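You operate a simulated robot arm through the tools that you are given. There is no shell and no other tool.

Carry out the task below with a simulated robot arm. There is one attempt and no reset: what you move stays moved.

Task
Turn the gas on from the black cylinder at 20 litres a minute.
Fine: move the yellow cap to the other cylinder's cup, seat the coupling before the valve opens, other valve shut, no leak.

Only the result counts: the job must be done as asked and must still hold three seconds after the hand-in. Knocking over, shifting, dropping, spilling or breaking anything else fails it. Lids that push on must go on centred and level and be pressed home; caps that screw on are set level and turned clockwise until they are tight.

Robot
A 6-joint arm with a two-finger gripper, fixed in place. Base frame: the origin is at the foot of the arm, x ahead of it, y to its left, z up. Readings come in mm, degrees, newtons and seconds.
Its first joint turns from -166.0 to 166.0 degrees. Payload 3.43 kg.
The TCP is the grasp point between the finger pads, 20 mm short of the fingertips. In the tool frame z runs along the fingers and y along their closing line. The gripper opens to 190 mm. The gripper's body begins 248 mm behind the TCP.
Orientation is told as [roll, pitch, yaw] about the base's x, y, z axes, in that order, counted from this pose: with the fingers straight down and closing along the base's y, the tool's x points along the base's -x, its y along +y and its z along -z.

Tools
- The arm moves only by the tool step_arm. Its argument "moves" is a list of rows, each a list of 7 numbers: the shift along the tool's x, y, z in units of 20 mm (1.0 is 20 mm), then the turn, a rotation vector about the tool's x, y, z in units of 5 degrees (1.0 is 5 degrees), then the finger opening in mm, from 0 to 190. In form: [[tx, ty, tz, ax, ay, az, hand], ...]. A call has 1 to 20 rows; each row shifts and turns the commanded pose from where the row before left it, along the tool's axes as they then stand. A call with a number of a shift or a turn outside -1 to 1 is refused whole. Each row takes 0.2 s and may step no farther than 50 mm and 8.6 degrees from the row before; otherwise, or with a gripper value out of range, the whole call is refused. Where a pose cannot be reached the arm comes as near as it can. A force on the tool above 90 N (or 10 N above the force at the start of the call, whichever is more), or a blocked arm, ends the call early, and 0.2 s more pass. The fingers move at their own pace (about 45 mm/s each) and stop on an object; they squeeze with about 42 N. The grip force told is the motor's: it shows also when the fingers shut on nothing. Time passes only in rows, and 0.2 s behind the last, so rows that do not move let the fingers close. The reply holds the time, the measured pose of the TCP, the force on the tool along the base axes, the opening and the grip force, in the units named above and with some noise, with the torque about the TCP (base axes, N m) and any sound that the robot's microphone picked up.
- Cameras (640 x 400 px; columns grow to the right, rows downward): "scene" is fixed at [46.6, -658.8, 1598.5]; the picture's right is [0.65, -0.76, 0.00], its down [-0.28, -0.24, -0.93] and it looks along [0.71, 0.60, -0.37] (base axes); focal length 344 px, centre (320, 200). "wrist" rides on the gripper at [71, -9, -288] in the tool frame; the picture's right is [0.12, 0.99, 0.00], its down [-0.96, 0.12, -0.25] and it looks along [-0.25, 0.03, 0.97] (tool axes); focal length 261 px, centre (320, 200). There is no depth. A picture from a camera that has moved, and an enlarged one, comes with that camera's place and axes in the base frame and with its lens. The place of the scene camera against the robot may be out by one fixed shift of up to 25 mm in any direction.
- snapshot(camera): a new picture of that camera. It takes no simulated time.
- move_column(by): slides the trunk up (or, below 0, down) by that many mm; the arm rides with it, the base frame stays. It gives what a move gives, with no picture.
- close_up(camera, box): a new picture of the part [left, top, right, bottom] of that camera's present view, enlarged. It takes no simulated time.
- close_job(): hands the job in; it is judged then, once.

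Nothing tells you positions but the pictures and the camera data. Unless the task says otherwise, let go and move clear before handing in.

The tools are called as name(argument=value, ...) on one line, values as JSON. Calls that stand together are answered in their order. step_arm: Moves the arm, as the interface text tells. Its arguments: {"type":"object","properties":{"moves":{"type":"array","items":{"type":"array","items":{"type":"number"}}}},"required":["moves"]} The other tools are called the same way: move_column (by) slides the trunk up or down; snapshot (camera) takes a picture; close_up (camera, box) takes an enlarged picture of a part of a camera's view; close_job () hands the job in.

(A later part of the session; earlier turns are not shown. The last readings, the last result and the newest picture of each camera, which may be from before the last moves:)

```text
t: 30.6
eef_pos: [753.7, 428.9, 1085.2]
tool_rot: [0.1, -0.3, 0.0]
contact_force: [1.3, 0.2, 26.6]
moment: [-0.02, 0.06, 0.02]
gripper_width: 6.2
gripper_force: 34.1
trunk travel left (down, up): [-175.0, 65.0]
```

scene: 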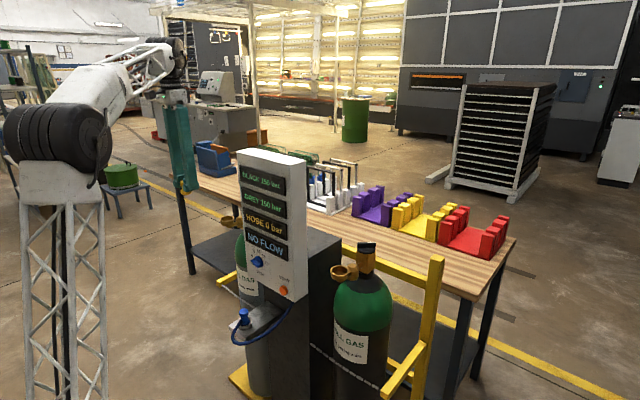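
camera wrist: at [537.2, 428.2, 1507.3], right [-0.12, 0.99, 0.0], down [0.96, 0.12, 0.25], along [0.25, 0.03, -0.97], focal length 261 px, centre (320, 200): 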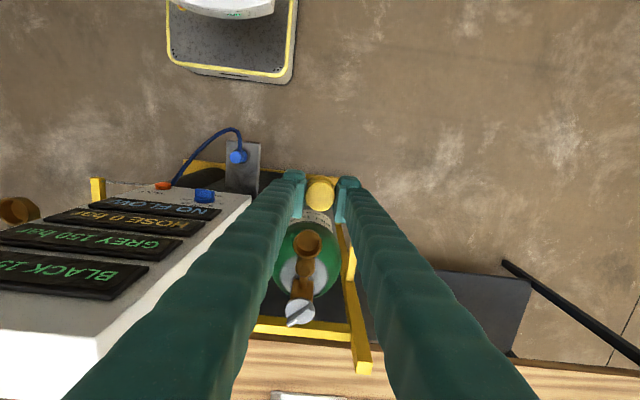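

A 27 N press met firm contact with no give, so the cap is home. I'll rise and re-check it, then go to the blue coupling.

step_arm(moves=[[0, 0, -0.5, 0, 0, 0, 0], [0, 0, -0.8, 0, 0, 0, 40], [0, 0, -0.8, 0, 0, 0, 80], [0, 0, -0.8, 0, 0, 0, 80], [0, 0, -0.8, 0, 0, 0, 80], [0, 0, 0, 0, 0, 0, 80]])

close_up(camera="wrist", box=[270, 130, 370, 280])

close_up(camera="scene", box=[220, 205, 250, 230])

```text
t: 32.0
eef_pos: [751.7, 428.6, 1158.3]
tool_rot: [0.0, 0.0, -0.1]
contact_force: [0.7, 0.1, 0.4]
moment: [0.01, -0.02, 0.02]
gripper_width: 79.9
gripper_force: 0.0
trunk travel left (down, up): [-175.0, 65.0]
```

```text
2.67 times, centred on (320, 205) of wrist
camera zoom: at [681.3, 419.4, 1445.7], right [-0.12, 0.99, 0.0], down [0.96, 0.12, 0.25], along [0.25, 0.03, -0.97], focal length 695 px, centre (320, 187)
```

zoom: 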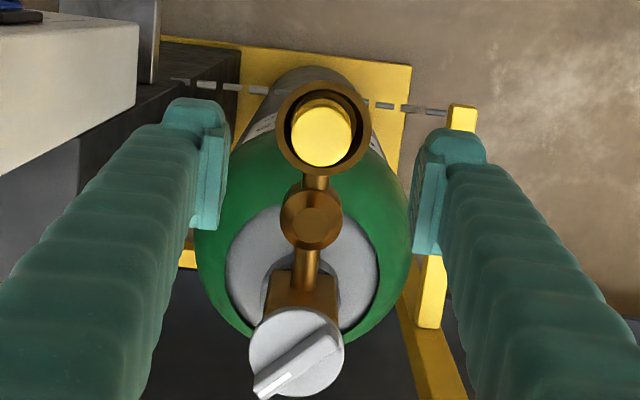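

```text
16.00 times, centred on (235, 218) of scene
camera zoom: at [46.6, -658.8, 1598.5], right [0.65, -0.76, 0.0], down [-0.28, -0.24, -0.93], along [0.71, 0.6, -0.37], focal length 5511 px, centre (1680, -80)
```

zoom: 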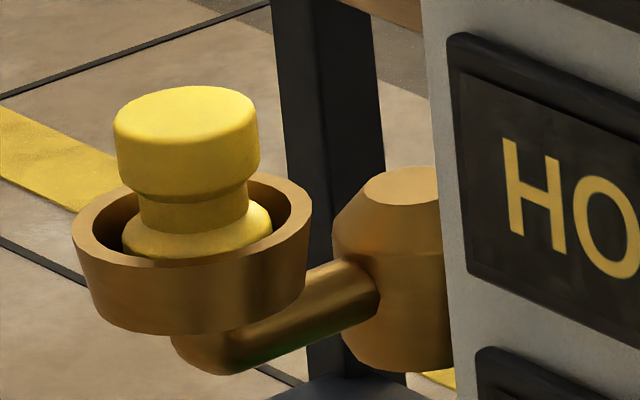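

The cap is fine and the grey valve is unchanged. Next I back out, cross in front of the panel and hover above the parked blue coupling.

step_arm(moves=[[0.9, 0, 0, 0, 0, 0, 90], [0.9, 0, 0, 0, 0, 0, 90], [0.9, 0, 0, 0, 0, 0, 90], [0.9, 0, 0, 0, 0, 0, 90], [0.9, 0, 0, 0, 0, 0, 90], [0.9, 0, 0, 0, 0, 0, 90], [0.9, 0, 0, 0, 0, 0, 90], [0, 0, 0, 0, 0, 0, 90]])

step_arm(moves=[[0, -0.954, 0.6, 0, 0, 0, 90], [0, -0.954, 0.6, 0, 0, 0, 90], [0, -0.954, 0.6, 0, 0, 0, 90], [0, -0.954, 0.6, 0, 0, 0, 90], [0, -0.954, 0.6, 0, 0, 0, 90], [0, -0.954, 0.6, 0, 0, 0, 90], [0, -0.954, 0.6, 0, 0, 0, 90], [0, -0.954, 0.6, 0, 0, 0, 90], [0, -0.954, 0.6, 0, 0, 0, 90], [0, -0.954, 0.6, 0, 0, 0, 90], [0, -0.954, 0.6, 0, 0, 0, 90], [0, -0.954, 0.6, 0, 0, 0, 90], [0, 0, 0, 0, 0, 0, 90]])

snapshot(camera="wrist")

close_up(camera="wrist", box=[260, 100, 380, 240])

close_up(camera="scene", box=[220, 300, 300, 350])

snapshot(camera="scene")

```text
t: 33.8
eef_pos: [624.5, 428.6, 1156.9]
tool_rot: [0.0, 0.0, 0.1]
contact_force: [0.3, -0.3, 0.5]
moment: [0.01, 0.0, 0.03]
gripper_width: 90.2
gripper_force: 0.0
trunk travel left (down, up): [-175.0, 65.0]
```

```text
t: 36.6
eef_pos: [627.5, 200.8, 1012.3]
tool_rot: [-0.1, 0.0, 0.0]
contact_force: [0.7, 0.1, 0.4]
moment: [-0.01, 0.02, -0.04]
gripper_width: 90.0
gripper_force: 0.1
trunk travel left (down, up): [-175.0, 65.0]
```

```text
taken
camera wrist: at [556.2, 192.1, 1300.5], right [-0.12, 0.99, 0.0], down [0.96, 0.12, 0.25], along [0.25, 0.03, -0.97], focal length 261 px, centre (320, 200)
```

wrist: 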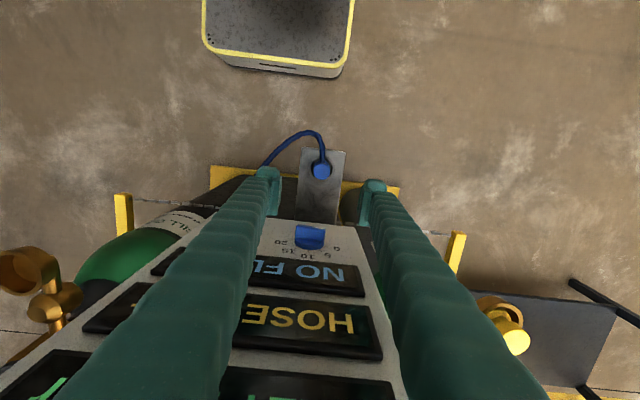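

```text
2.86 times, centred on (320, 170) of wrist
camera zoom: at [556.2, 192.1, 1300.5], right [-0.12, 0.99, 0.0], down [0.96, 0.12, 0.25], along [0.25, 0.03, -0.97], focal length 745 px, centre (320, 286)
```

zoom: 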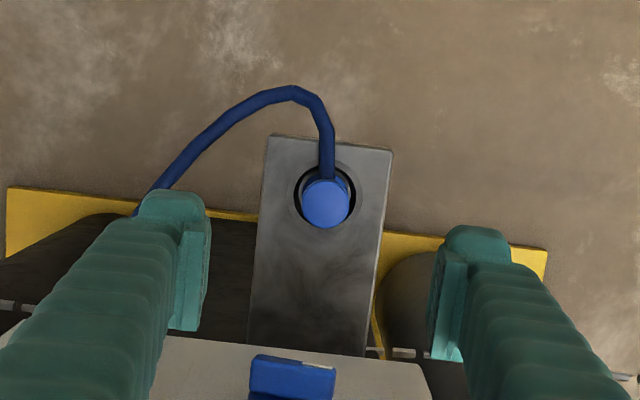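

```text
8.00 times, centred on (260, 325) of scene
camera zoom: at [46.6, -658.8, 1598.5], right [0.65, -0.76, 0.0], down [-0.28, -0.24, -0.93], along [0.71, 0.6, -0.37], focal length 2755 px, centre (800, -800)
```

zoom: 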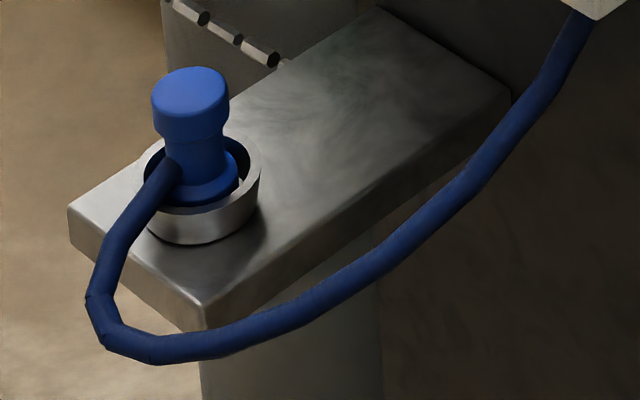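

```text
taken
```

scene: 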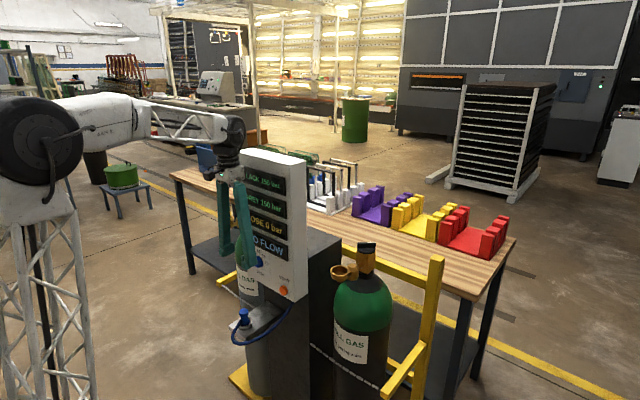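

The coupling stands in a metal ring on the shelf, at about (630,203). Its hose leaves the neck toward -x, clear of where the fingers will close. I'll descend partway and re-measure.

step_arm(moves=[[0, 0, 0.9, 0, 0, 0, 80], [0, 0, 0.9, 0, 0, 0, 80], [0, 0, 0.9, 0, 0, 0, 80], [0, 0, 0.9, 0, 0, 0, 80], [0, 0, 0.9, 0, 0, 0, 80], [0, 0, 0.9, 0, 0, 0, 80], [0, 0, 0.9, 0, 0, 0, 80], [0, 0, 0, 0, 0, 0, 80]])

close_up(camera="wrist", box=[270, 110, 370, 230])

snapshot(camera="scene")

```text
t: 38.4
eef_pos: [625.4, 200.9, 885.2]
tool_rot: [0.0, 0.0, 0.0]
contact_force: [-0.2, -0.3, -0.6]
moment: [0.0, 0.0, 0.01]
gripper_width: 79.7
gripper_force: 0.2
trunk travel left (down, up): [-175.0, 65.0]
```

```text
3.33 times, centred on (320, 170) of wrist
camera zoom: at [554.8, 191.8, 1173.9], right [-0.12, 0.99, 0.0], down [0.96, 0.12, 0.25], along [0.25, 0.03, -0.97], focal length 869 px, centre (320, 300)
```

zoom: 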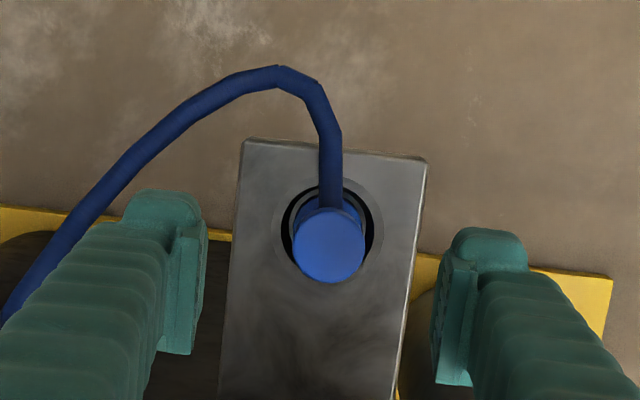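

```text
taken
```

scene: 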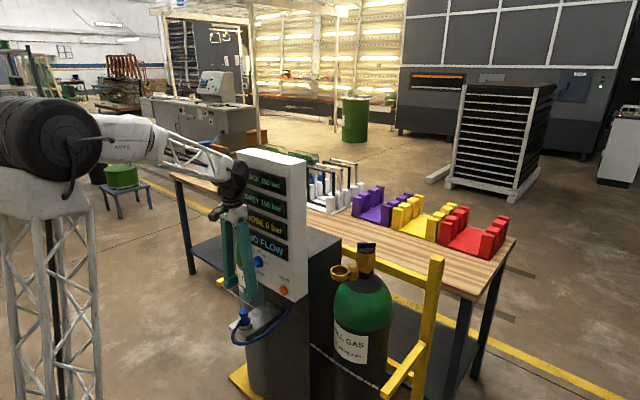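

Measured relative to the hand, the coupling is about 4 mm further +y and 3 mm further +x than the TCP. I'll correct that and descend around its knob, then check before closing.

step_arm(moves=[[-0.15, 0.2, 0.8, 0, 0, 0, 70], [0, 0, 0.8, 0, 0, 0, 70], [0, 0, 0.8, 0, 0, 0, 70], [0, 0, 0.8, 0, 0, 0, 70], [0, 0, 0.8, 0, 0, 0, 70], [0, 0, 0.7, 0, 0, 0, 70], [0, 0, 0, 0, 0, 0, 70]])

close_up(camera="wrist", box=[270, 120, 370, 250])

close_up(camera="scene", box=[210, 280, 300, 350])

```text
t: 40.0
eef_pos: [629.2, 203.5, 793.5]
tool_rot: [0.0, -0.1, 0.0]
contact_force: [0.3, -0.2, -0.5]
moment: [0.01, -0.03, -0.01]
gripper_width: 69.9
gripper_force: 0.0
trunk travel left (down, up): [-175.0, 65.0]
```

```text
3.08 times, centred on (320, 185) of wrist
camera zoom: at [558.8, 196.0, 1080.5], right [-0.12, 0.99, 0.0], down [0.96, 0.12, 0.25], along [0.25, 0.03, -0.97], focal length 802 px, centre (320, 246)
```

zoom: 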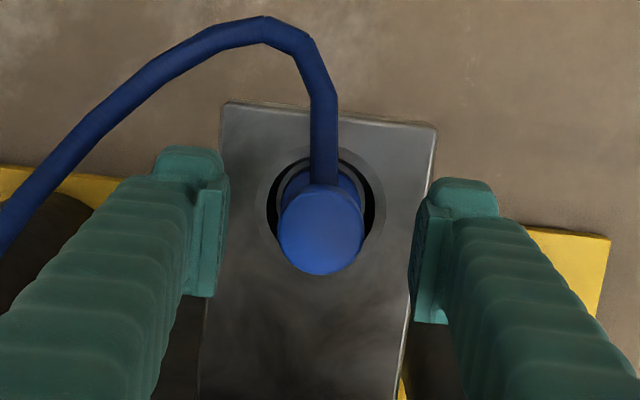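

```text
5.71 times, centred on (255, 315) of scene
camera zoom: at [46.6, -658.8, 1598.5], right [0.65, -0.76, 0.0], down [-0.28, -0.24, -0.93], along [0.71, 0.6, -0.37], focal length 1968 px, centre (691, -457)
```

zoom: 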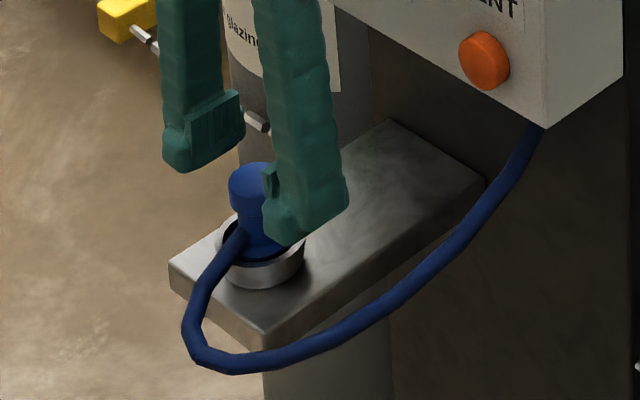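

The images now agree that the knob top is at about (632,205.5,770), lower than my first estimate. I'll lower 25 mm more and shift +3 mm in x.

step_arm(moves=[[-0.14, 0.03, 0.4, 0, 0, 0, 65], [0, 0, 0.4, 0, 0, 0, 65], [0, 0, 0.45, 0, 0, 0, 65], [0, 0, 0, 0, 0, 0, 65]])

close_up(camera="wrist", box=[270, 120, 370, 250])

close_up(camera="scene", box=[210, 280, 300, 350])

```text
t: 41.0
eef_pos: [633.4, 205.2, 768.1]
tool_rot: [0.0, 0.0, 0.1]
contact_force: [-0.4, -0.4, -0.6]
moment: [0.03, 0.0, 0.05]
gripper_width: 65.1
gripper_force: 0.1
trunk travel left (down, up): [-175.0, 65.0]
```

```text
3.08 times, centred on (320, 185) of wrist
camera zoom: at [561.8, 196.1, 1055.7], right [-0.12, 0.99, 0.0], down [0.96, 0.12, 0.25], along [0.25, 0.03, -0.97], focal length 802 px, centre (320, 246)
```

zoom: 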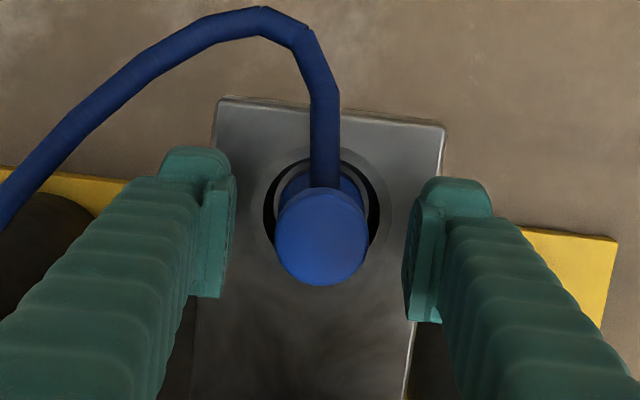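

```text
5.71 times, centred on (255, 315) of scene
camera zoom: at [46.6, -658.8, 1598.5], right [0.65, -0.76, 0.0], down [-0.28, -0.24, -0.93], along [0.71, 0.6, -0.37], focal length 1968 px, centre (691, -457)
```

zoom: 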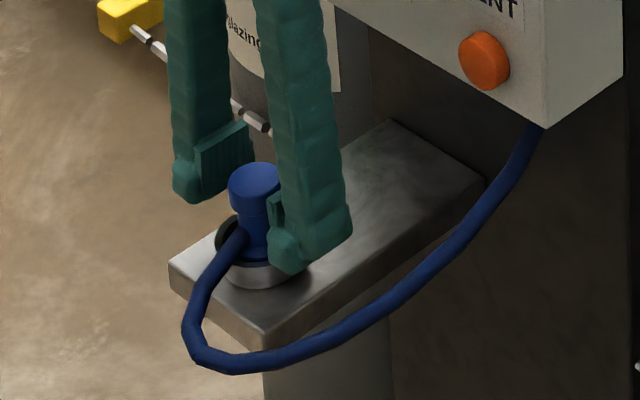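

The pads now straddle the knob above the ring. Closing on the coupling.

step_arm(moves=[[0, 0, 0, 0, 0, 0, 40], [0, 0, 0, 0, 0, 0, 20], [0, 0, 0, 0, 0, 0, 20], [0, 0, 0, 0, 0, 0, 20], [0, 0, 0, 0, 0, 0, 20]])

close_up(camera="wrist", box=[270, 120, 370, 250])

close_up(camera="scene", box=[210, 280, 300, 350])

```text
t: 42.2
eef_pos: [632.1, 203.9, 768.4]
tool_rot: [0.0, 0.0, -0.1]
contact_force: [-0.6, 0.1, 0.1]
moment: [0.01, -0.02, -0.01]
gripper_width: 29.4
gripper_force: 42.0
trunk travel left (down, up): [-175.0, 65.0]
```

```text
3.08 times, centred on (320, 185) of wrist
camera zoom: at [561.9, 196.2, 1055.8], right [-0.12, 0.99, 0.0], down [0.96, 0.12, 0.25], along [0.25, 0.03, -0.97], focal length 802 px, centre (320, 246)
```

zoom: 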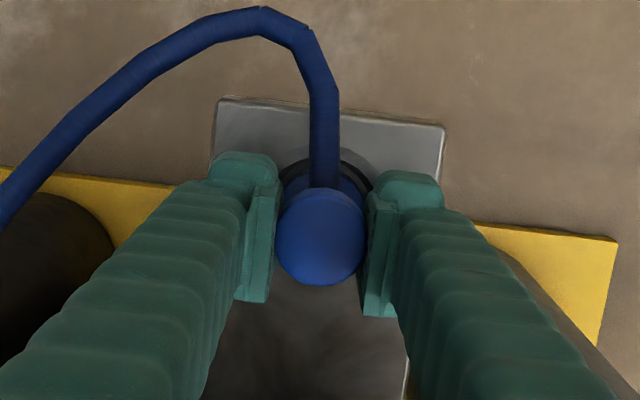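

```text
5.71 times, centred on (255, 315) of scene
camera zoom: at [46.6, -658.8, 1598.5], right [0.65, -0.76, 0.0], down [-0.28, -0.24, -0.93], along [0.71, 0.6, -0.37], focal length 1968 px, centre (691, -457)
```

zoom: 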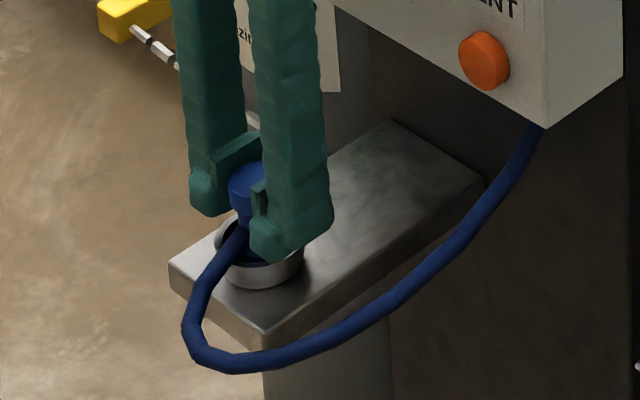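

The coupling is gripped at 29.4 mm with no load. I'll lift slowly and watch for resistance.

step_arm(moves=[[0, 0, -0.2, 0, 0, 0, 20], [0, 0, -0.2, 0, 0, 0, 20], [0, 0, -0.2, 0, 0, 0, 20], [0, 0, 0, 0, 0, 0, 20]])

close_up(camera="scene", box=[210, 280, 300, 350])

```text
t: 43.2
eef_pos: [632.3, 204.3, 780.3]
tool_rot: [-0.1, 0.0, 0.0]
contact_force: [0.8, -0.1, -0.8]
moment: [0.02, 0.03, 0.02]
gripper_width: 29.6
gripper_force: 41.9
trunk travel left (down, up): [-175.0, 65.0]
```

```text
5.71 times, centred on (255, 315) of scene
camera zoom: at [46.6, -658.8, 1598.5], right [0.65, -0.76, 0.0], down [-0.28, -0.24, -0.93], along [0.71, 0.6, -0.37], focal length 1968 px, centre (691, -457)
```

zoom: 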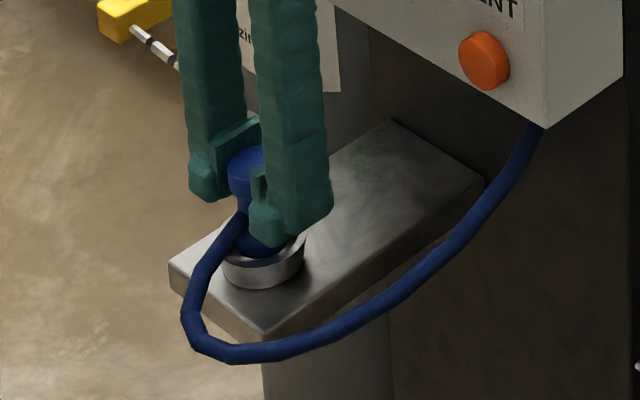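

The coupling is free. I'll cross low in front of the panel so the hose hangs clear of the controls, then rise on the black cylinder's side, watching the hose pull.

step_arm(moves=[[0, 0, -0.7, 0, 0, 0, 20], [0, 0, -0.7, 0, 0, 0, 20], [0, 0, -0.7, 0, 0, 0, 20], [0, 0, -0.7, 0, 0, 0, 20], [0, 0, -0.7, 0, 0, 0, 20], [0, -0.9, 0, 0, 0, 0, 20], [0, -0.9, 0, 0, 0, 0, 20], [0, -0.9, 0, 0, 0, 0, 20], [0, -0.9, 0, 0, 0, 0, 20], [0, -0.9, 0, 0, 0, 0, 20], [0, -0.9, 0, 0, 0, 0, 20], [0, -0.9, 0, 0, 0, 0, 20], [0, 0, 0, 0, 0, 0, 20]])

snapshot(camera="scene")

```text
t: 46.0
eef_pos: [633.8, 78.7, 848.4]
tool_rot: [0.0, 0.1, 0.0]
contact_force: [-0.1, 0.3, -0.6]
moment: [-0.02, -0.01, -0.01]
gripper_width: 29.4
gripper_force: 41.6
trunk travel left (down, up): [-175.0, 65.0]
```

```text
taken
```

scene: 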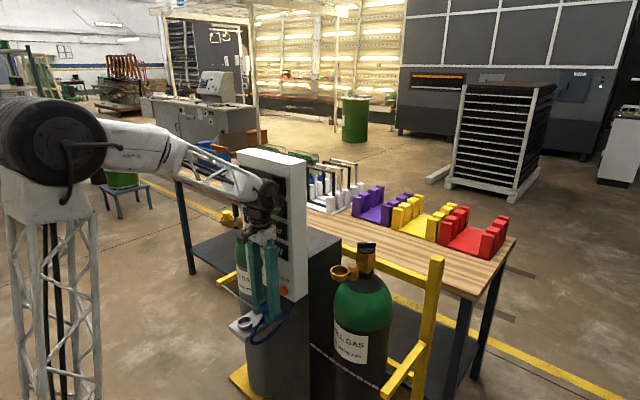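

No hose pull so far. Continuing across to the black cylinder's line, then up.

step_arm(moves=[[0, -0.949, 0, 0, 0, 0, 20], [0, -0.949, 0, 0, 0, 0, 20], [0, -0.949, 0, 0, 0, 0, 20], [0, -0.949, 0, 0, 0, 0, 20], [0, -0.949, 0, 0, 0, 0, 20], [0, -0.949, 0, 0, 0, 0, 20], [0, -0.949, 0, 0, 0, 0, 20], [0, -0.949, 0, 0, 0, 0, 20], [0, -0.949, 0, 0, 0, 0, 20], [0, -0.949, 0, 0, 0, 0, 20], [0, -0.949, 0, 0, 0, 0, 20], [0, 0, 0, 0, 0, 0, 20]])

step_arm(moves=[[0, 0, -1, 0, 0, 0, 20], [0, 0, -1, 0, 0, 0, 20], [0, 0, -1, 0, 0, 0, 20], [0, 0, -1, 0, 0, 0, 20], [0, 0, -1, 0, 0, 0, 20], [0, 0, -1, 0, 0, 0, 20], [0, 0, -1, 0, 0, 0, 20], [0, 0, -1, 0, 0, 0, 20], [0, 0, -1, 0, 0, 0, 20], [0, 0, -1, 0, 0, 0, 20], [0, 0, -1, 0, 0, 0, 20], [0, 0, -1, 0, 0, 0, 20], [0, 0, -1, 0, 0, 0, 20], [0, 0, -1, 0, 0, 0, 20], [0, 0, -1, 0, 0, 0, 20], [0, 0, 0, 0, 0, 0, 20]])

snapshot(camera="scene")

snapshot(camera="wrist")

```text
t: 48.6
eef_pos: [633.1, -132.0, 849.8]
tool_rot: [0.1, 0.2, 0.0]
contact_force: [0.3, 0.1, -0.5]
moment: [0.0, -0.01, 0.0]
gripper_width: 29.5
gripper_force: 42.0
trunk travel left (down, up): [-175.0, 65.0]
```

```text
t: 52.0
eef_pos: [632.4, -129.1, 1150.6]
tool_rot: [0.0, 0.0, 0.1]
contact_force: [0.2, -0.7, -0.7]
moment: [-0.02, 0.0, -0.02]
gripper_width: 29.4
gripper_force: 42.2
trunk travel left (down, up): [-175.0, 65.0]
```

```text
taken
```

scene: 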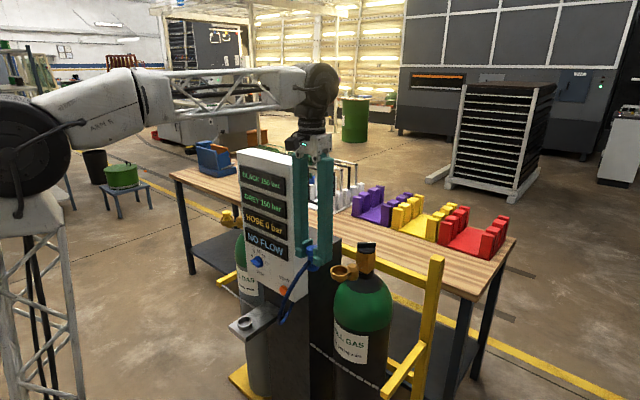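

```text
taken
camera wrist: at [561.1, -138.3, 1438.3], right [-0.12, 0.99, 0.0], down [0.96, 0.12, 0.25], along [0.25, 0.03, -0.97], focal length 261 px, centre (320, 200)
```

wrist: 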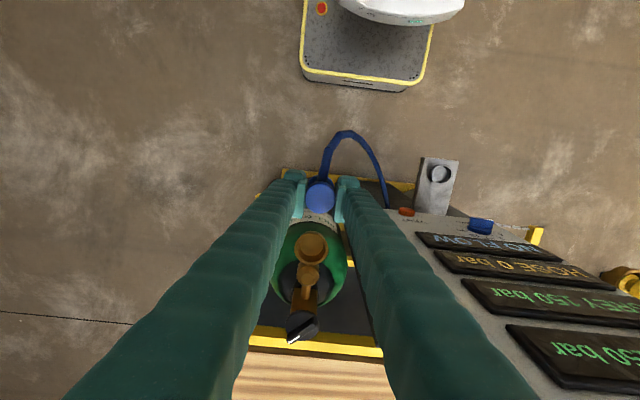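

No pull from the hose. I'll move over the black cylinder's empty cup and check alignment.

step_arm(moves=[[-0.859, 0, 0, 0, 0, 0, 20], [-0.859, 0, 0, 0, 0, 0, 20], [-0.859, 0, 0, 0, 0, 0, 20], [-0.859, 0, 0, 0, 0, 0, 20], [-0.859, 0, 0, 0, 0, 0, 20], [-0.859, 0, 0, 0, 0, 0, 20], [-0.859, 0, 0, 0, 0, 0, 20], [0, 0, 0, 0, 0, 0, 20], [0, 0, 0, 0, 0, 0, 20]])

close_up(camera="wrist", box=[295, 150, 345, 215])

close_up(camera="scene", box=[310, 220, 380, 290])

```text
t: 54.0
eef_pos: [754.6, -130.4, 1148.6]
tool_rot: [0.0, -0.1, 0.0]
contact_force: [-0.9, 0.8, -0.7]
moment: [0.0, -0.02, 0.01]
gripper_width: 29.4
gripper_force: 42.0
trunk travel left (down, up): [-175.0, 65.0]
```

```text
6.15 times, centred on (320, 182) of wrist
camera zoom: at [683.0, -137.9, 1436.4], right [-0.12, 0.99, 0.0], down [0.96, 0.12, 0.25], along [0.25, 0.03, -0.97], focal length 1604 px, centre (320, 308)
```

zoom: 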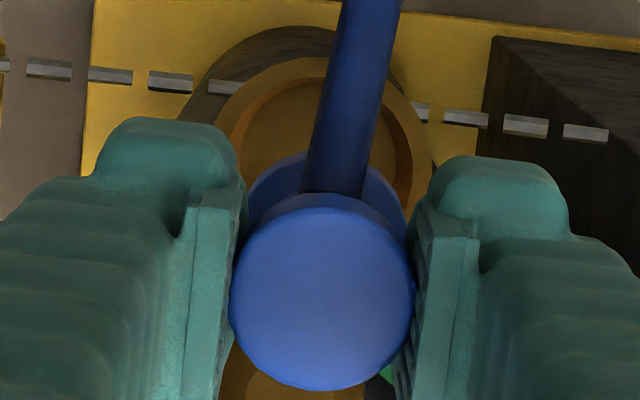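

```text
5.71 times, centred on (345, 255) of scene
camera zoom: at [46.6, -658.8, 1598.5], right [0.65, -0.76, 0.0], down [-0.28, -0.24, -0.93], along [0.71, 0.6, -0.37], focal length 1968 px, centre (177, -114)
```

zoom: 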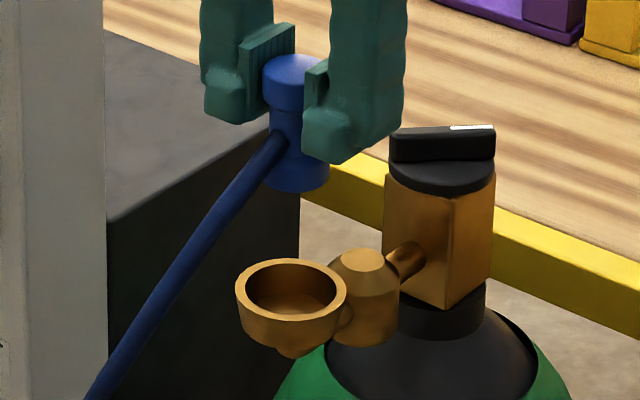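

The coupling is aligned with the cup in y and about 2 mm too far +x. I'll correct and lower it toward the cup.

step_arm(moves=[[0.1, 0, 0.6, 0, 0, 0, 20], [0, 0, 0.7, 0, 0, 0, 20], [0, 0, 0.7, 0, 0, 0, 20], [0, 0, 0.7, 0, 0, 0, 20], [0, 0, 0.5, 0, 0, 0, 20], [0, 0, 0, 0, 0, 0, 20]])

close_up(camera="wrist", box=[290, 150, 350, 220])

close_up(camera="scene", box=[310, 220, 380, 290])

```text
t: 55.4
eef_pos: [753.8, -130.6, 1082.7]
tool_rot: [-0.1, 0.0, 0.0]
contact_force: [-0.1, -0.1, -0.5]
moment: [0.03, -0.05, 0.01]
gripper_width: 29.4
gripper_force: 41.8
trunk travel left (down, up): [-175.0, 65.0]
```

```text
5.71 times, centred on (320, 185) of wrist
camera zoom: at [681.2, -138.7, 1371.4], right [-0.12, 0.99, 0.0], down [0.96, 0.12, 0.25], along [0.25, 0.03, -0.97], focal length 1489 px, centre (320, 286)
```

zoom: 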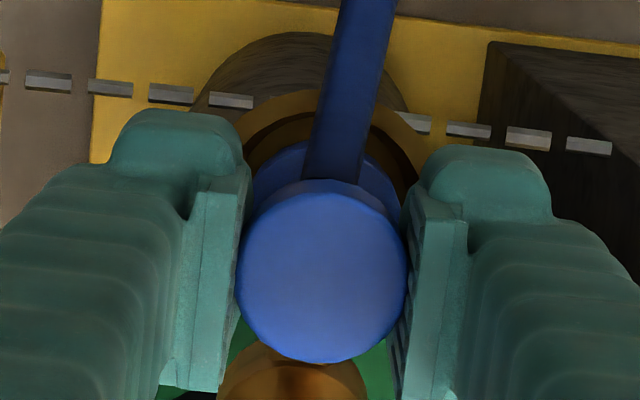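

```text
5.71 times, centred on (345, 255) of scene
camera zoom: at [46.6, -658.8, 1598.5], right [0.65, -0.76, 0.0], down [-0.28, -0.24, -0.93], along [0.71, 0.6, -0.37], focal length 1968 px, centre (177, -114)
```

zoom: 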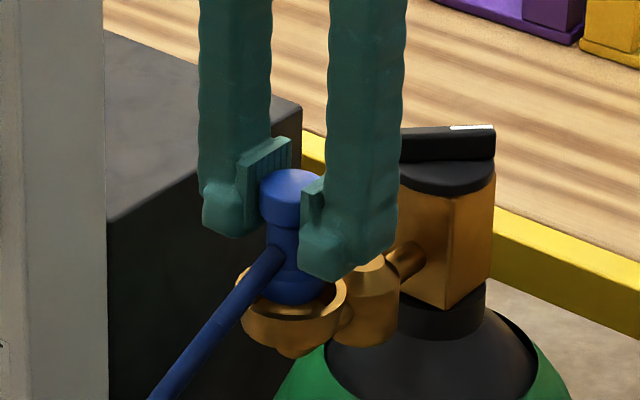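

The plug is at the mouth of the cup with no force. Continuing down in small steps.

step_arm(moves=[[0, 0, 0.2, 0, 0, 0, 20], [0, 0, 0.2, 0, 0, 0, 20], [0, 0, 0, 0, 0, 0, 20]])

step_arm(moves=[[0, 0, 0.15, 0, 0, 0, 20], [0, 0, 0.1, 0, 0, 0, 20], [0, 0, 0, 0, 0, 0, 20]])

close_up(camera="scene", box=[310, 220, 380, 290])

```text
t: 56.2
eef_pos: [752.9, -130.5, 1076.7]
tool_rot: [0.1, -0.1, 0.0]
contact_force: [0.8, -0.1, -0.1]
moment: [-0.04, 0.01, 0.01]
gripper_width: 29.4
gripper_force: 42.4
trunk travel left (down, up): [-175.0, 65.0]
```

```text
t: 57.0
eef_pos: [752.2, -130.7, 1070.1]
tool_rot: [0.0, -0.1, 0.0]
contact_force: [0.1, -0.2, -0.8]
moment: [0.0, -0.02, -0.02]
gripper_width: 29.6
gripper_force: 41.9
trunk travel left (down, up): [-175.0, 65.0]
```

```text
5.71 times, centred on (345, 255) of scene
camera zoom: at [46.6, -658.8, 1598.5], right [0.65, -0.76, 0.0], down [-0.28, -0.24, -0.93], along [0.71, 0.6, -0.37], focal length 1968 px, centre (177, -114)
```

zoom: 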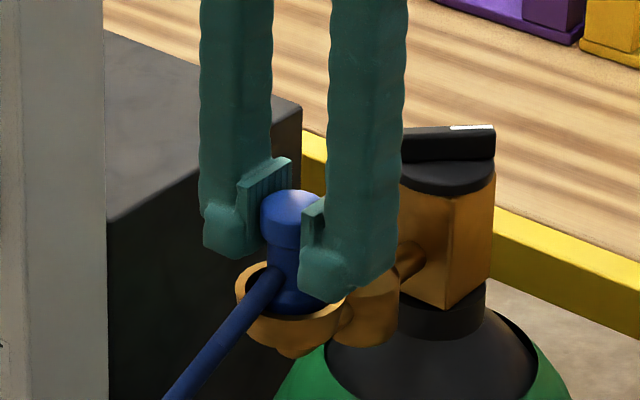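

step_arm(moves=[[0, 0, 0.15, 0, 0, 0, 20], [0, 0, 0.1, 0, 0, 0, 20], [0, 0, 0, 0, 0, 0, 20]])

step_arm(moves=[[0, 0, 0.1, 0, 0, 0, 20], [0, 0, 0.05, 0, 0, 0, 20], [0, 0, 0, 0, 0, 0, 20]])

close_up(camera="scene", box=[310, 220, 380, 290])

close_up(camera="wrist", box=[290, 150, 350, 220])

```text
t: 57.8
eef_pos: [751.6, -129.7, 1066.7]
tool_rot: [0.0, 0.0, 0.1]
contact_force: [1.1, 0.3, 0.0]
moment: [-0.03, -0.01, -0.02]
gripper_width: 29.5
gripper_force: 42.0
trunk travel left (down, up): [-175.0, 65.0]
```

```text
t: 58.6
eef_pos: [751.2, -130.3, 1066.0]
tool_rot: [0.0, -0.2, 0.0]
contact_force: [2.5, 0.9, 30.9]
moment: [0.04, 0.08, -0.02]
gripper_width: 29.5
gripper_force: 42.7
trunk travel left (down, up): [-175.0, 65.0]
```

```text
5.71 times, centred on (345, 255) of scene
camera zoom: at [46.6, -658.8, 1598.5], right [0.65, -0.76, 0.0], down [-0.28, -0.24, -0.93], along [0.71, 0.6, -0.37], focal length 1968 px, centre (177, -114)
```

zoom: 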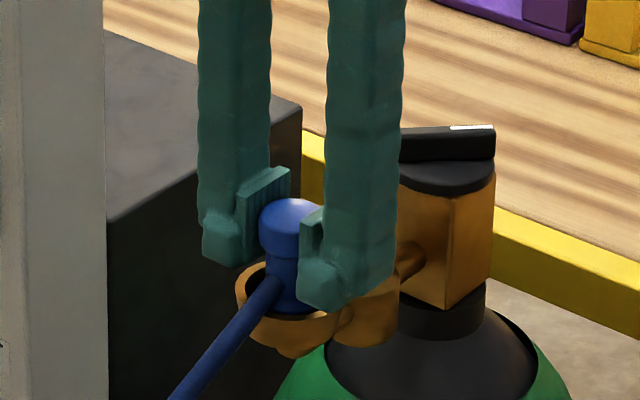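

```text
5.71 times, centred on (320, 185) of wrist
camera zoom: at [680.2, -138.6, 1353.4], right [-0.12, 0.99, 0.0], down [0.96, 0.12, 0.25], along [0.25, 0.03, -0.97], focal length 1489 px, centre (320, 286)
```

zoom: 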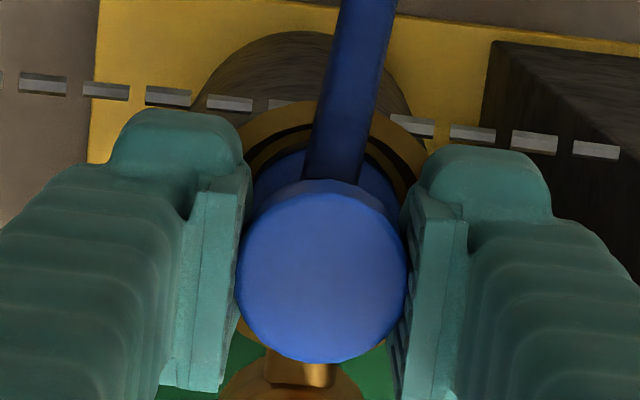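

Contact at TCP z≈1066 with 31 N, about 6 mm higher than expected. The plug may be resting on the seat's edge, so I'll ease off and nudge +x to find the recess.

step_arm(moves=[[0, 0, -0.1, 0, 0, 0, 20], [-0.05, 0, 0, 0, 0, 0, 20], [0, 0, 0, 0, 0, 0, 20]])

step_arm(moves=[[-0.05, 0, 0, 0, 0, 0, 20], [0, 0, 0.05, 0, 0, 0, 20], [0, 0, 0, 0, 0, 0, 20]])

```text
t: 59.4
eef_pos: [751.7, -131.4, 1065.6]
tool_rot: [0.0, -0.1, 0.0]
contact_force: [-1.3, 1.1, 1.9]
moment: [0.0, -0.01, -0.05]
gripper_width: 29.5
gripper_force: 41.7
trunk travel left (down, up): [-175.0, 65.0]
```

```text
t: 60.2
eef_pos: [753.9, -129.0, 1066.0]
tool_rot: [0.1, -0.1, 0.1]
contact_force: [-3.2, -3.6, 3.7]
moment: [-0.12, 0.14, -0.01]
gripper_width: 29.6
gripper_force: 41.7
trunk travel left (down, up): [-175.0, 65.0]
```

step_arm(moves=[[0, 0, 0.05, 0, 0, 0, 20], [0, 0, 0.05, 0, 0, 0, 20], [0, 0, 0, 0, 0, 0, 20]])

close_up(camera="wrist", box=[290, 150, 350, 220])

close_up(camera="scene", box=[330, 250, 365, 285])

```text
t: 61.0
eef_pos: [754.0, -129.4, 1065.8]
tool_rot: [-0.1, -0.2, 0.2]
contact_force: [2.0, 4.0, 34.2]
moment: [0.06, 0.06, -0.01]
gripper_width: 29.3
gripper_force: 42.0
trunk travel left (down, up): [-175.0, 65.0]
```

```text
5.71 times, centred on (320, 185) of wrist
camera zoom: at [681.8, -137.7, 1353.0], right [-0.12, 0.99, 0.0], down [0.96, 0.12, 0.25], along [0.25, 0.03, -0.97], focal length 1489 px, centre (320, 286)
```

zoom: 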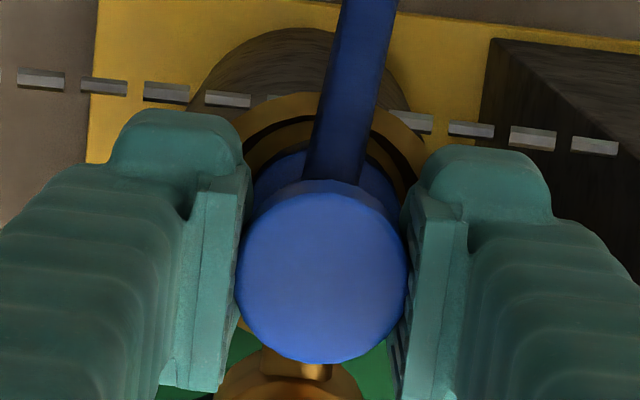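

```text
11.43 times, centred on (348, 268) of scene
camera zoom: at [46.6, -658.8, 1598.5], right [0.65, -0.76, 0.0], down [-0.28, -0.24, -0.93], along [0.71, 0.6, -0.37], focal length 3936 px, centre (6, -571)
```

zoom: 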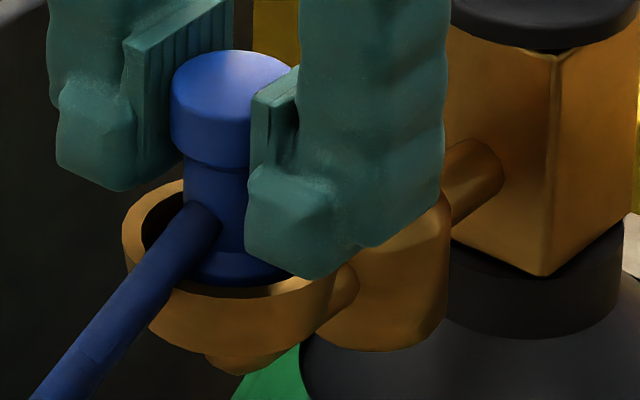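

The coupling's height (about 63 mm versus 47 mm for the cap) matches this contact level, so it is standing on the cup floor. I'll relax the force, release, and then inspect before pressing from above.

step_arm(moves=[[0, 0, -0.1, 0, 0, 0, 20], [0, 0, 0, 0, 0, 0, 34], [0, 0, 0, 0, 0, 0, 45], [0, 0, 0, 0, 0, 0, 60], [0, 0, 0, 0, 0, 0, 60]])

step_arm(moves=[[0, 0, -0.7, 0, 0, 0, 70], [0, 0, -0.7, 0, 0, 0, 70], [0, 0, -0.7, 0, 0, 0, 70], [0, 0, 0, 0, 0, 0, 70]])

close_up(camera="wrist", box=[280, 130, 360, 230])

close_up(camera="scene", box=[330, 245, 365, 285])

snapshot(camera="scene")

```text
t: 62.2
eef_pos: [752.8, -130.1, 1066.3]
tool_rot: [0.0, 0.0, 0.0]
contact_force: [0.1, 0.1, -0.1]
moment: [0.04, 0.02, 0.01]
gripper_width: 60.0
gripper_force: 0.1
trunk travel left (down, up): [-175.0, 65.0]
```

```text
t: 63.2
eef_pos: [754.2, -132.0, 1106.2]
tool_rot: [0.0, 0.0, 0.1]
contact_force: [0.1, 0.6, -1.0]
moment: [0.0, 0.0, -0.03]
gripper_width: 69.7
gripper_force: 0.1
trunk travel left (down, up): [-175.0, 65.0]
```

```text
4.00 times, centred on (320, 180) of wrist
camera zoom: at [683.4, -140.6, 1394.7], right [-0.12, 0.99, 0.0], down [0.96, 0.12, 0.25], along [0.25, 0.03, -0.97], focal length 1043 px, centre (320, 280)
```

zoom: 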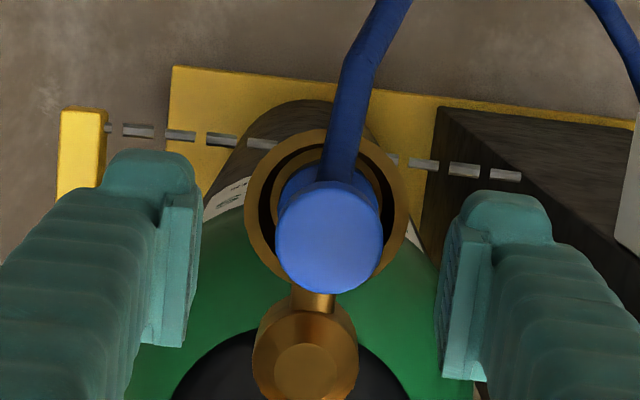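

```text
10.00 times, centred on (348, 265) of scene
camera zoom: at [46.6, -658.8, 1598.5], right [0.65, -0.76, 0.0], down [-0.28, -0.24, -0.93], along [0.71, 0.6, -0.37], focal length 3444 px, centre (45, -450)
```

zoom: 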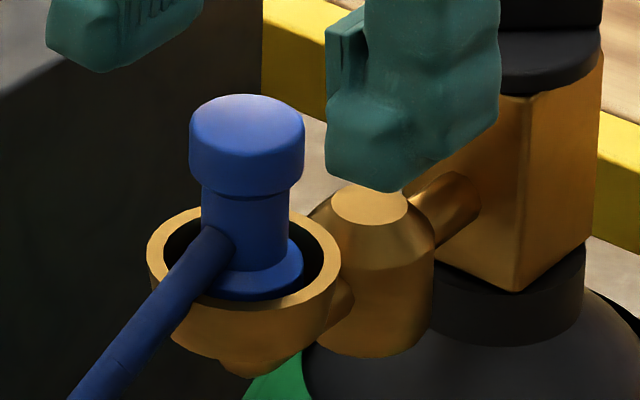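

```text
taken
```

scene: 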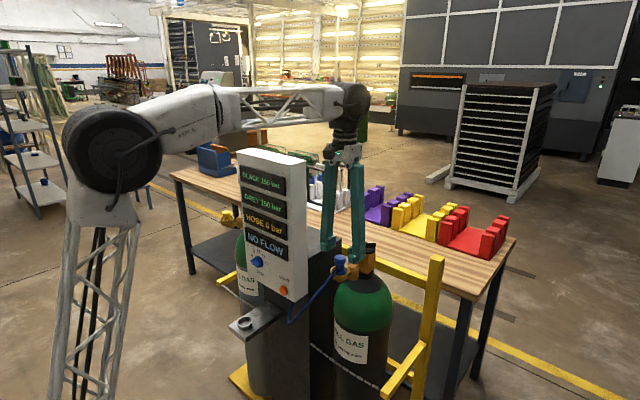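

The coupling stands upright in the black cup. I'll rise a little, close the fingers and press it home from above while listening for a click.

step_arm(moves=[[0, 0, -0.8, 0, 0, 0, 60], [0, 0, 0, 0, 0, 0, 0], [0, 0, 0, 0, 0, 0, 0], [0, 0, 0, 0, 0, 0, 0], [0, 0, 0, 0, 0, 0, 0], [0, 0, 0, 0, 0, 0, 0]])

step_arm(moves=[[0.05, 0.03, 0.4, 0, 0, 0, 0], [0, 0, 0.2, 0, 0, 0, 0], [0, 0, 0.1, 0, 0, 0, 0], [0, 0, 0, 0, 0, 0, 0]])

```text
t: 64.6
eef_pos: [754.0, -131.9, 1123.5]
tool_rot: [0.0, 0.0, 0.1]
contact_force: [-0.3, 0.4, 0.8]
moment: [-0.03, 0.02, -0.02]
gripper_width: 0.2
gripper_force: 34.1
trunk travel left (down, up): [-175.0, 65.0]
```

```text
t: 65.6
eef_pos: [751.6, -131.5, 1110.3]
tool_rot: [0.0, 0.0, 0.1]
contact_force: [0.3, 0.6, -0.3]
moment: [0.02, -0.01, -0.01]
gripper_width: 0.0
gripper_force: 33.9
trunk travel left (down, up): [-175.0, 65.0]
```

step_arm(moves=[[0, 0, 0.15, 0, 0, 0, 0], [0, 0, 0.15, 0, 0, 0, 0], [0, 0, 0, 0, 0, 0, 0]])

step_arm(moves=[[0, 0, 0.1, 0, 0, 0, 0], [0, 0, 0.1, 0, 0, 0, 0], [0, 0, 0, 0, 0, 0, 0]])

```text
t: 66.4
eef_pos: [751.8, -130.8, 1103.3]
tool_rot: [0.0, 0.1, 0.0]
contact_force: [0.5, 0.4, 0.0]
moment: [0.05, -0.03, -0.04]
gripper_width: 0.0
gripper_force: 33.9
trunk travel left (down, up): [-175.0, 65.0]
```

```text
t: 67.2
eef_pos: [754.3, -130.2, 1100.9]
tool_rot: [0.0, -0.2, 0.0]
contact_force: [3.7, -1.0, 23.3]
moment: [-0.09, -0.04, 0.01]
gripper_width: 6.2
gripper_force: 34.2
trunk travel left (down, up): [-175.0, 65.0]
```

step_arm(moves=[[0, 0, 0.1, 0, 0, 0, 0], [0, 0, 0.1, 0, 0, 0, 0], [0, 0, 0, 0, 0, 0, 0]])

close_up(camera="scene", box=[330, 245, 365, 285])

close_up(camera="wrist", box=[280, 130, 360, 230])

```text
t: 68.0
eef_pos: [751.3, -130.4, 1100.8]
tool_rot: [0.0, -0.4, 0.1]
contact_force: [15.7, -3.5, 88.9]
moment: [-0.13, -0.35, 0.01]
gripper_width: 6.0
gripper_force: 34.8
trunk travel left (down, up): [-175.0, 65.0]
```

```text
10.00 times, centred on (348, 265) of scene
camera zoom: at [46.6, -658.8, 1598.5], right [0.65, -0.76, 0.0], down [-0.28, -0.24, -0.93], along [0.71, 0.6, -0.37], focal length 3444 px, centre (45, -450)
```

zoom: 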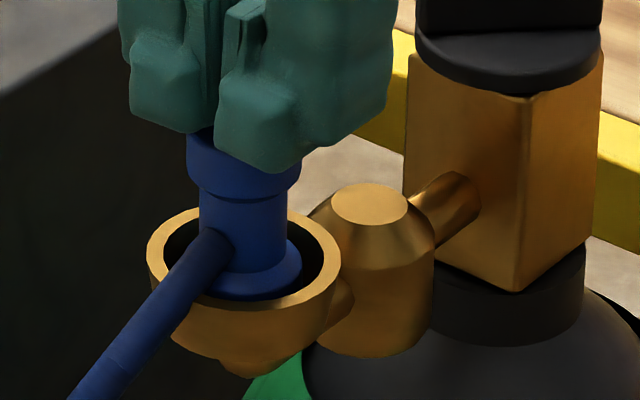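

```text
4.00 times, centred on (320, 180) of wrist
camera zoom: at [679.2, -138.3, 1388.1], right [-0.12, 0.99, 0.0], down [0.96, 0.12, 0.26], along [0.25, 0.03, -0.97], focal length 1043 px, centre (320, 280)
```

zoom: 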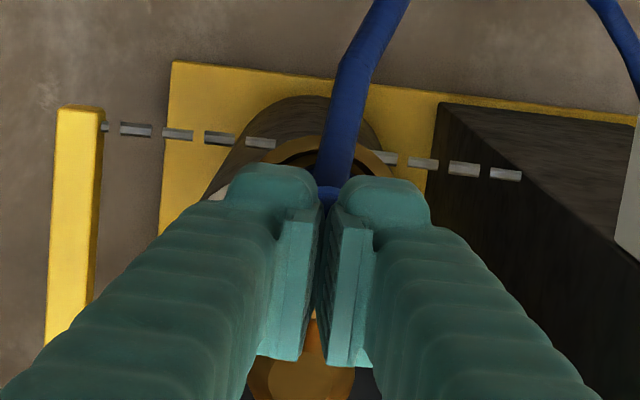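

It held 89 N with no movement, so the coupling is on a hard seat. I'll back off and check the centring precisely.

step_arm(moves=[[0, 0, -0.3, 0, 0, 0, 0], [0, 0, -0.6, 0, 0, 0, 0], [0, 0, -0.6, 0, 0, 0, 60], [0, 0, 0, 0, 0, 0, 80], [0, 0, 0, 0, 0, 0, 80]])

close_up(camera="wrist", box=[295, 155, 345, 205])

close_up(camera="scene", box=[330, 250, 360, 280])

```text
t: 69.2
eef_pos: [753.0, -130.3, 1126.4]
tool_rot: [0.2, -0.1, 0.0]
contact_force: [0.7, 0.1, -0.7]
moment: [0.01, -0.01, -0.01]
gripper_width: 68.7
gripper_force: 0.1
trunk travel left (down, up): [-175.0, 65.0]
```

```text
8.00 times, centred on (320, 180) of wrist
camera zoom: at [682.1, -138.8, 1414.2], right [-0.12, 0.99, 0.0], down [0.96, 0.12, 0.25], along [0.25, 0.03, -0.97], focal length 2085 px, centre (320, 360)
```

zoom: 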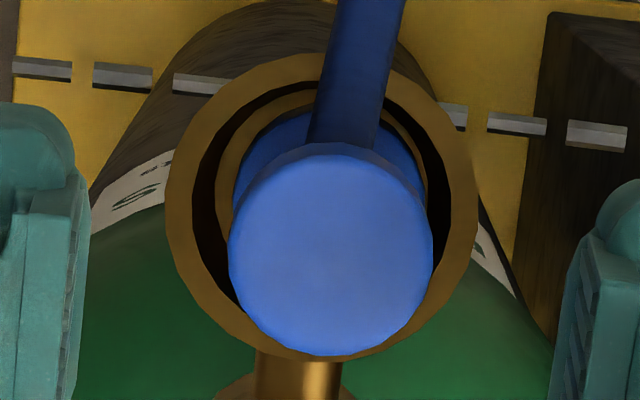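

```text
13.33 times, centred on (345, 265) of scene
camera zoom: at [46.6, -658.8, 1598.5], right [0.65, -0.76, 0.0], down [-0.28, -0.24, -0.93], along [0.71, 0.6, -0.37], focal length 4592 px, centre (-13, -667)
```

zoom: 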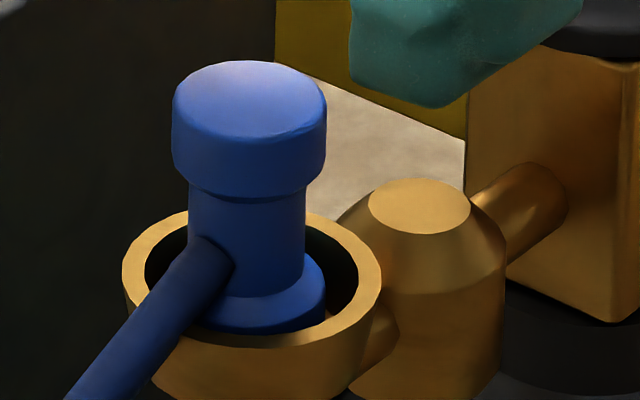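

The coupling sits centred in x and roughly 1.3 mm off in +y. I'll regrip it once to centre it on the cup axis, since the hand is now aligned with the rim.

step_arm(moves=[[0, 0.02, 0.7, 0, 0, 0, 65], [0, 0, 0.7, 0, 0, 0, 65], [0, 0, 0.7, 0, 0, 0, 65], [0, 0, 0.7, 0, 0, 0, 65], [0, 0, 0, 0, 0, 0, 65], [0, 0, 0, 0, 0, 0, 36], [0, 0, 0, 0, 0, 0, 25], [0, 0, 0, 0, 0, 0, 20], [0, 0, 0, 0, 0, 0, 20]])

close_up(camera="wrist", box=[290, 150, 350, 220])

```text
t: 71.2
eef_pos: [753.9, -128.8, 1067.6]
tool_rot: [0.1, 0.1, 0.0]
contact_force: [-1.5, -2.0, -8.3]
moment: [-0.03, -0.02, 0.01]
gripper_width: 29.6
gripper_force: 41.7
trunk travel left (down, up): [-175.0, 65.0]
```

```text
5.71 times, centred on (320, 185) of wrist
camera zoom: at [682.9, -137.3, 1356.0], right [-0.12, 0.99, 0.0], down [0.96, 0.12, 0.25], along [0.25, 0.03, -0.97], focal length 1489 px, centre (320, 286)
```

zoom: 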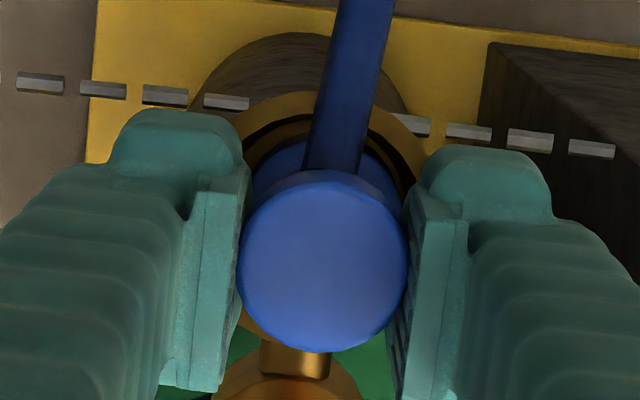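

step_arm(moves=[[0, -0.03, 0.05, 0, 0, 0, 20], [0, 0, 0.05, 0, 0, 0, 20], [0, 0, 0, 0, 0, 0, 20]])

step_arm(moves=[[0, 0, 0.05, 0, 0, 0, 20], [0, 0, 0, 0, 0, 0, 20], [0, 0, -0.05, 0, 0, 0, 34], [0, 0, 0, 0, 0, 0, 45], [0, 0, 0, 0, 0, 0, 65], [0, 0, -0.5, 0, 0, 0, 65], [0, 0, -0.8, 0, 0, 0, 70], [0, 0, -0.8, 0, 0, 0, 70], [0, 0, -0.8, 0, 0, 0, 80], [0, 0, 0, 0, 0, 0, 80]])

close_up(camera="wrist", box=[295, 155, 345, 205])

close_up(camera="scene", box=[330, 250, 360, 280])

```text
t: 72.0
eef_pos: [753.7, -129.5, 1067.8]
tool_rot: [0.0, -0.1, -0.1]
contact_force: [3.4, 0.7, 5.4]
moment: [-0.03, -0.09, 0.02]
gripper_width: 29.4
gripper_force: 41.9
trunk travel left (down, up): [-175.0, 65.0]
```

```text
t: 74.2
eef_pos: [753.7, -130.0, 1125.0]
tool_rot: [0.1, 0.0, 0.0]
contact_force: [0.0, -0.2, -0.1]
moment: [0.01, 0.01, -0.01]
gripper_width: 79.7
gripper_force: 0.1
trunk travel left (down, up): [-175.0, 65.0]
```

```text
8.00 times, centred on (320, 180) of wrist
camera zoom: at [681.9, -138.9, 1413.0], right [-0.12, 0.99, 0.0], down [0.96, 0.12, 0.25], along [0.25, 0.03, -0.97], focal length 2085 px, centre (320, 360)
```

zoom: 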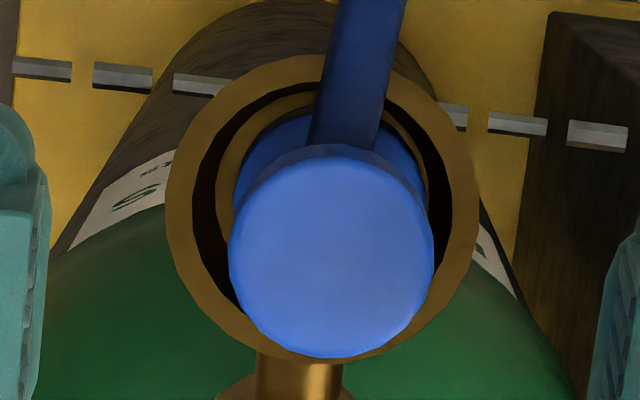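

```text
13.33 times, centred on (345, 265) of scene
camera zoom: at [46.6, -658.8, 1598.5], right [0.65, -0.76, 0.0], down [-0.28, -0.24, -0.93], along [0.71, 0.6, -0.37], focal length 4592 px, centre (-13, -667)
```

zoom: 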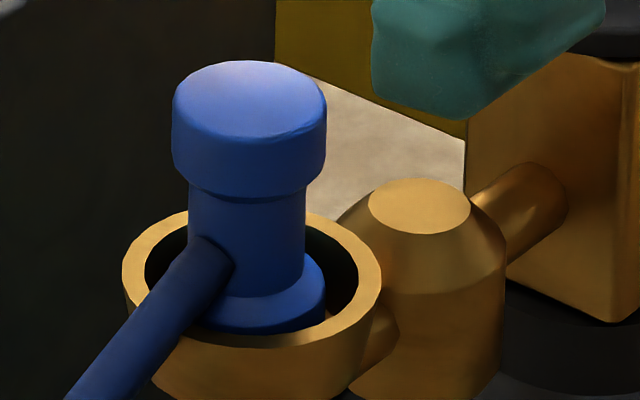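

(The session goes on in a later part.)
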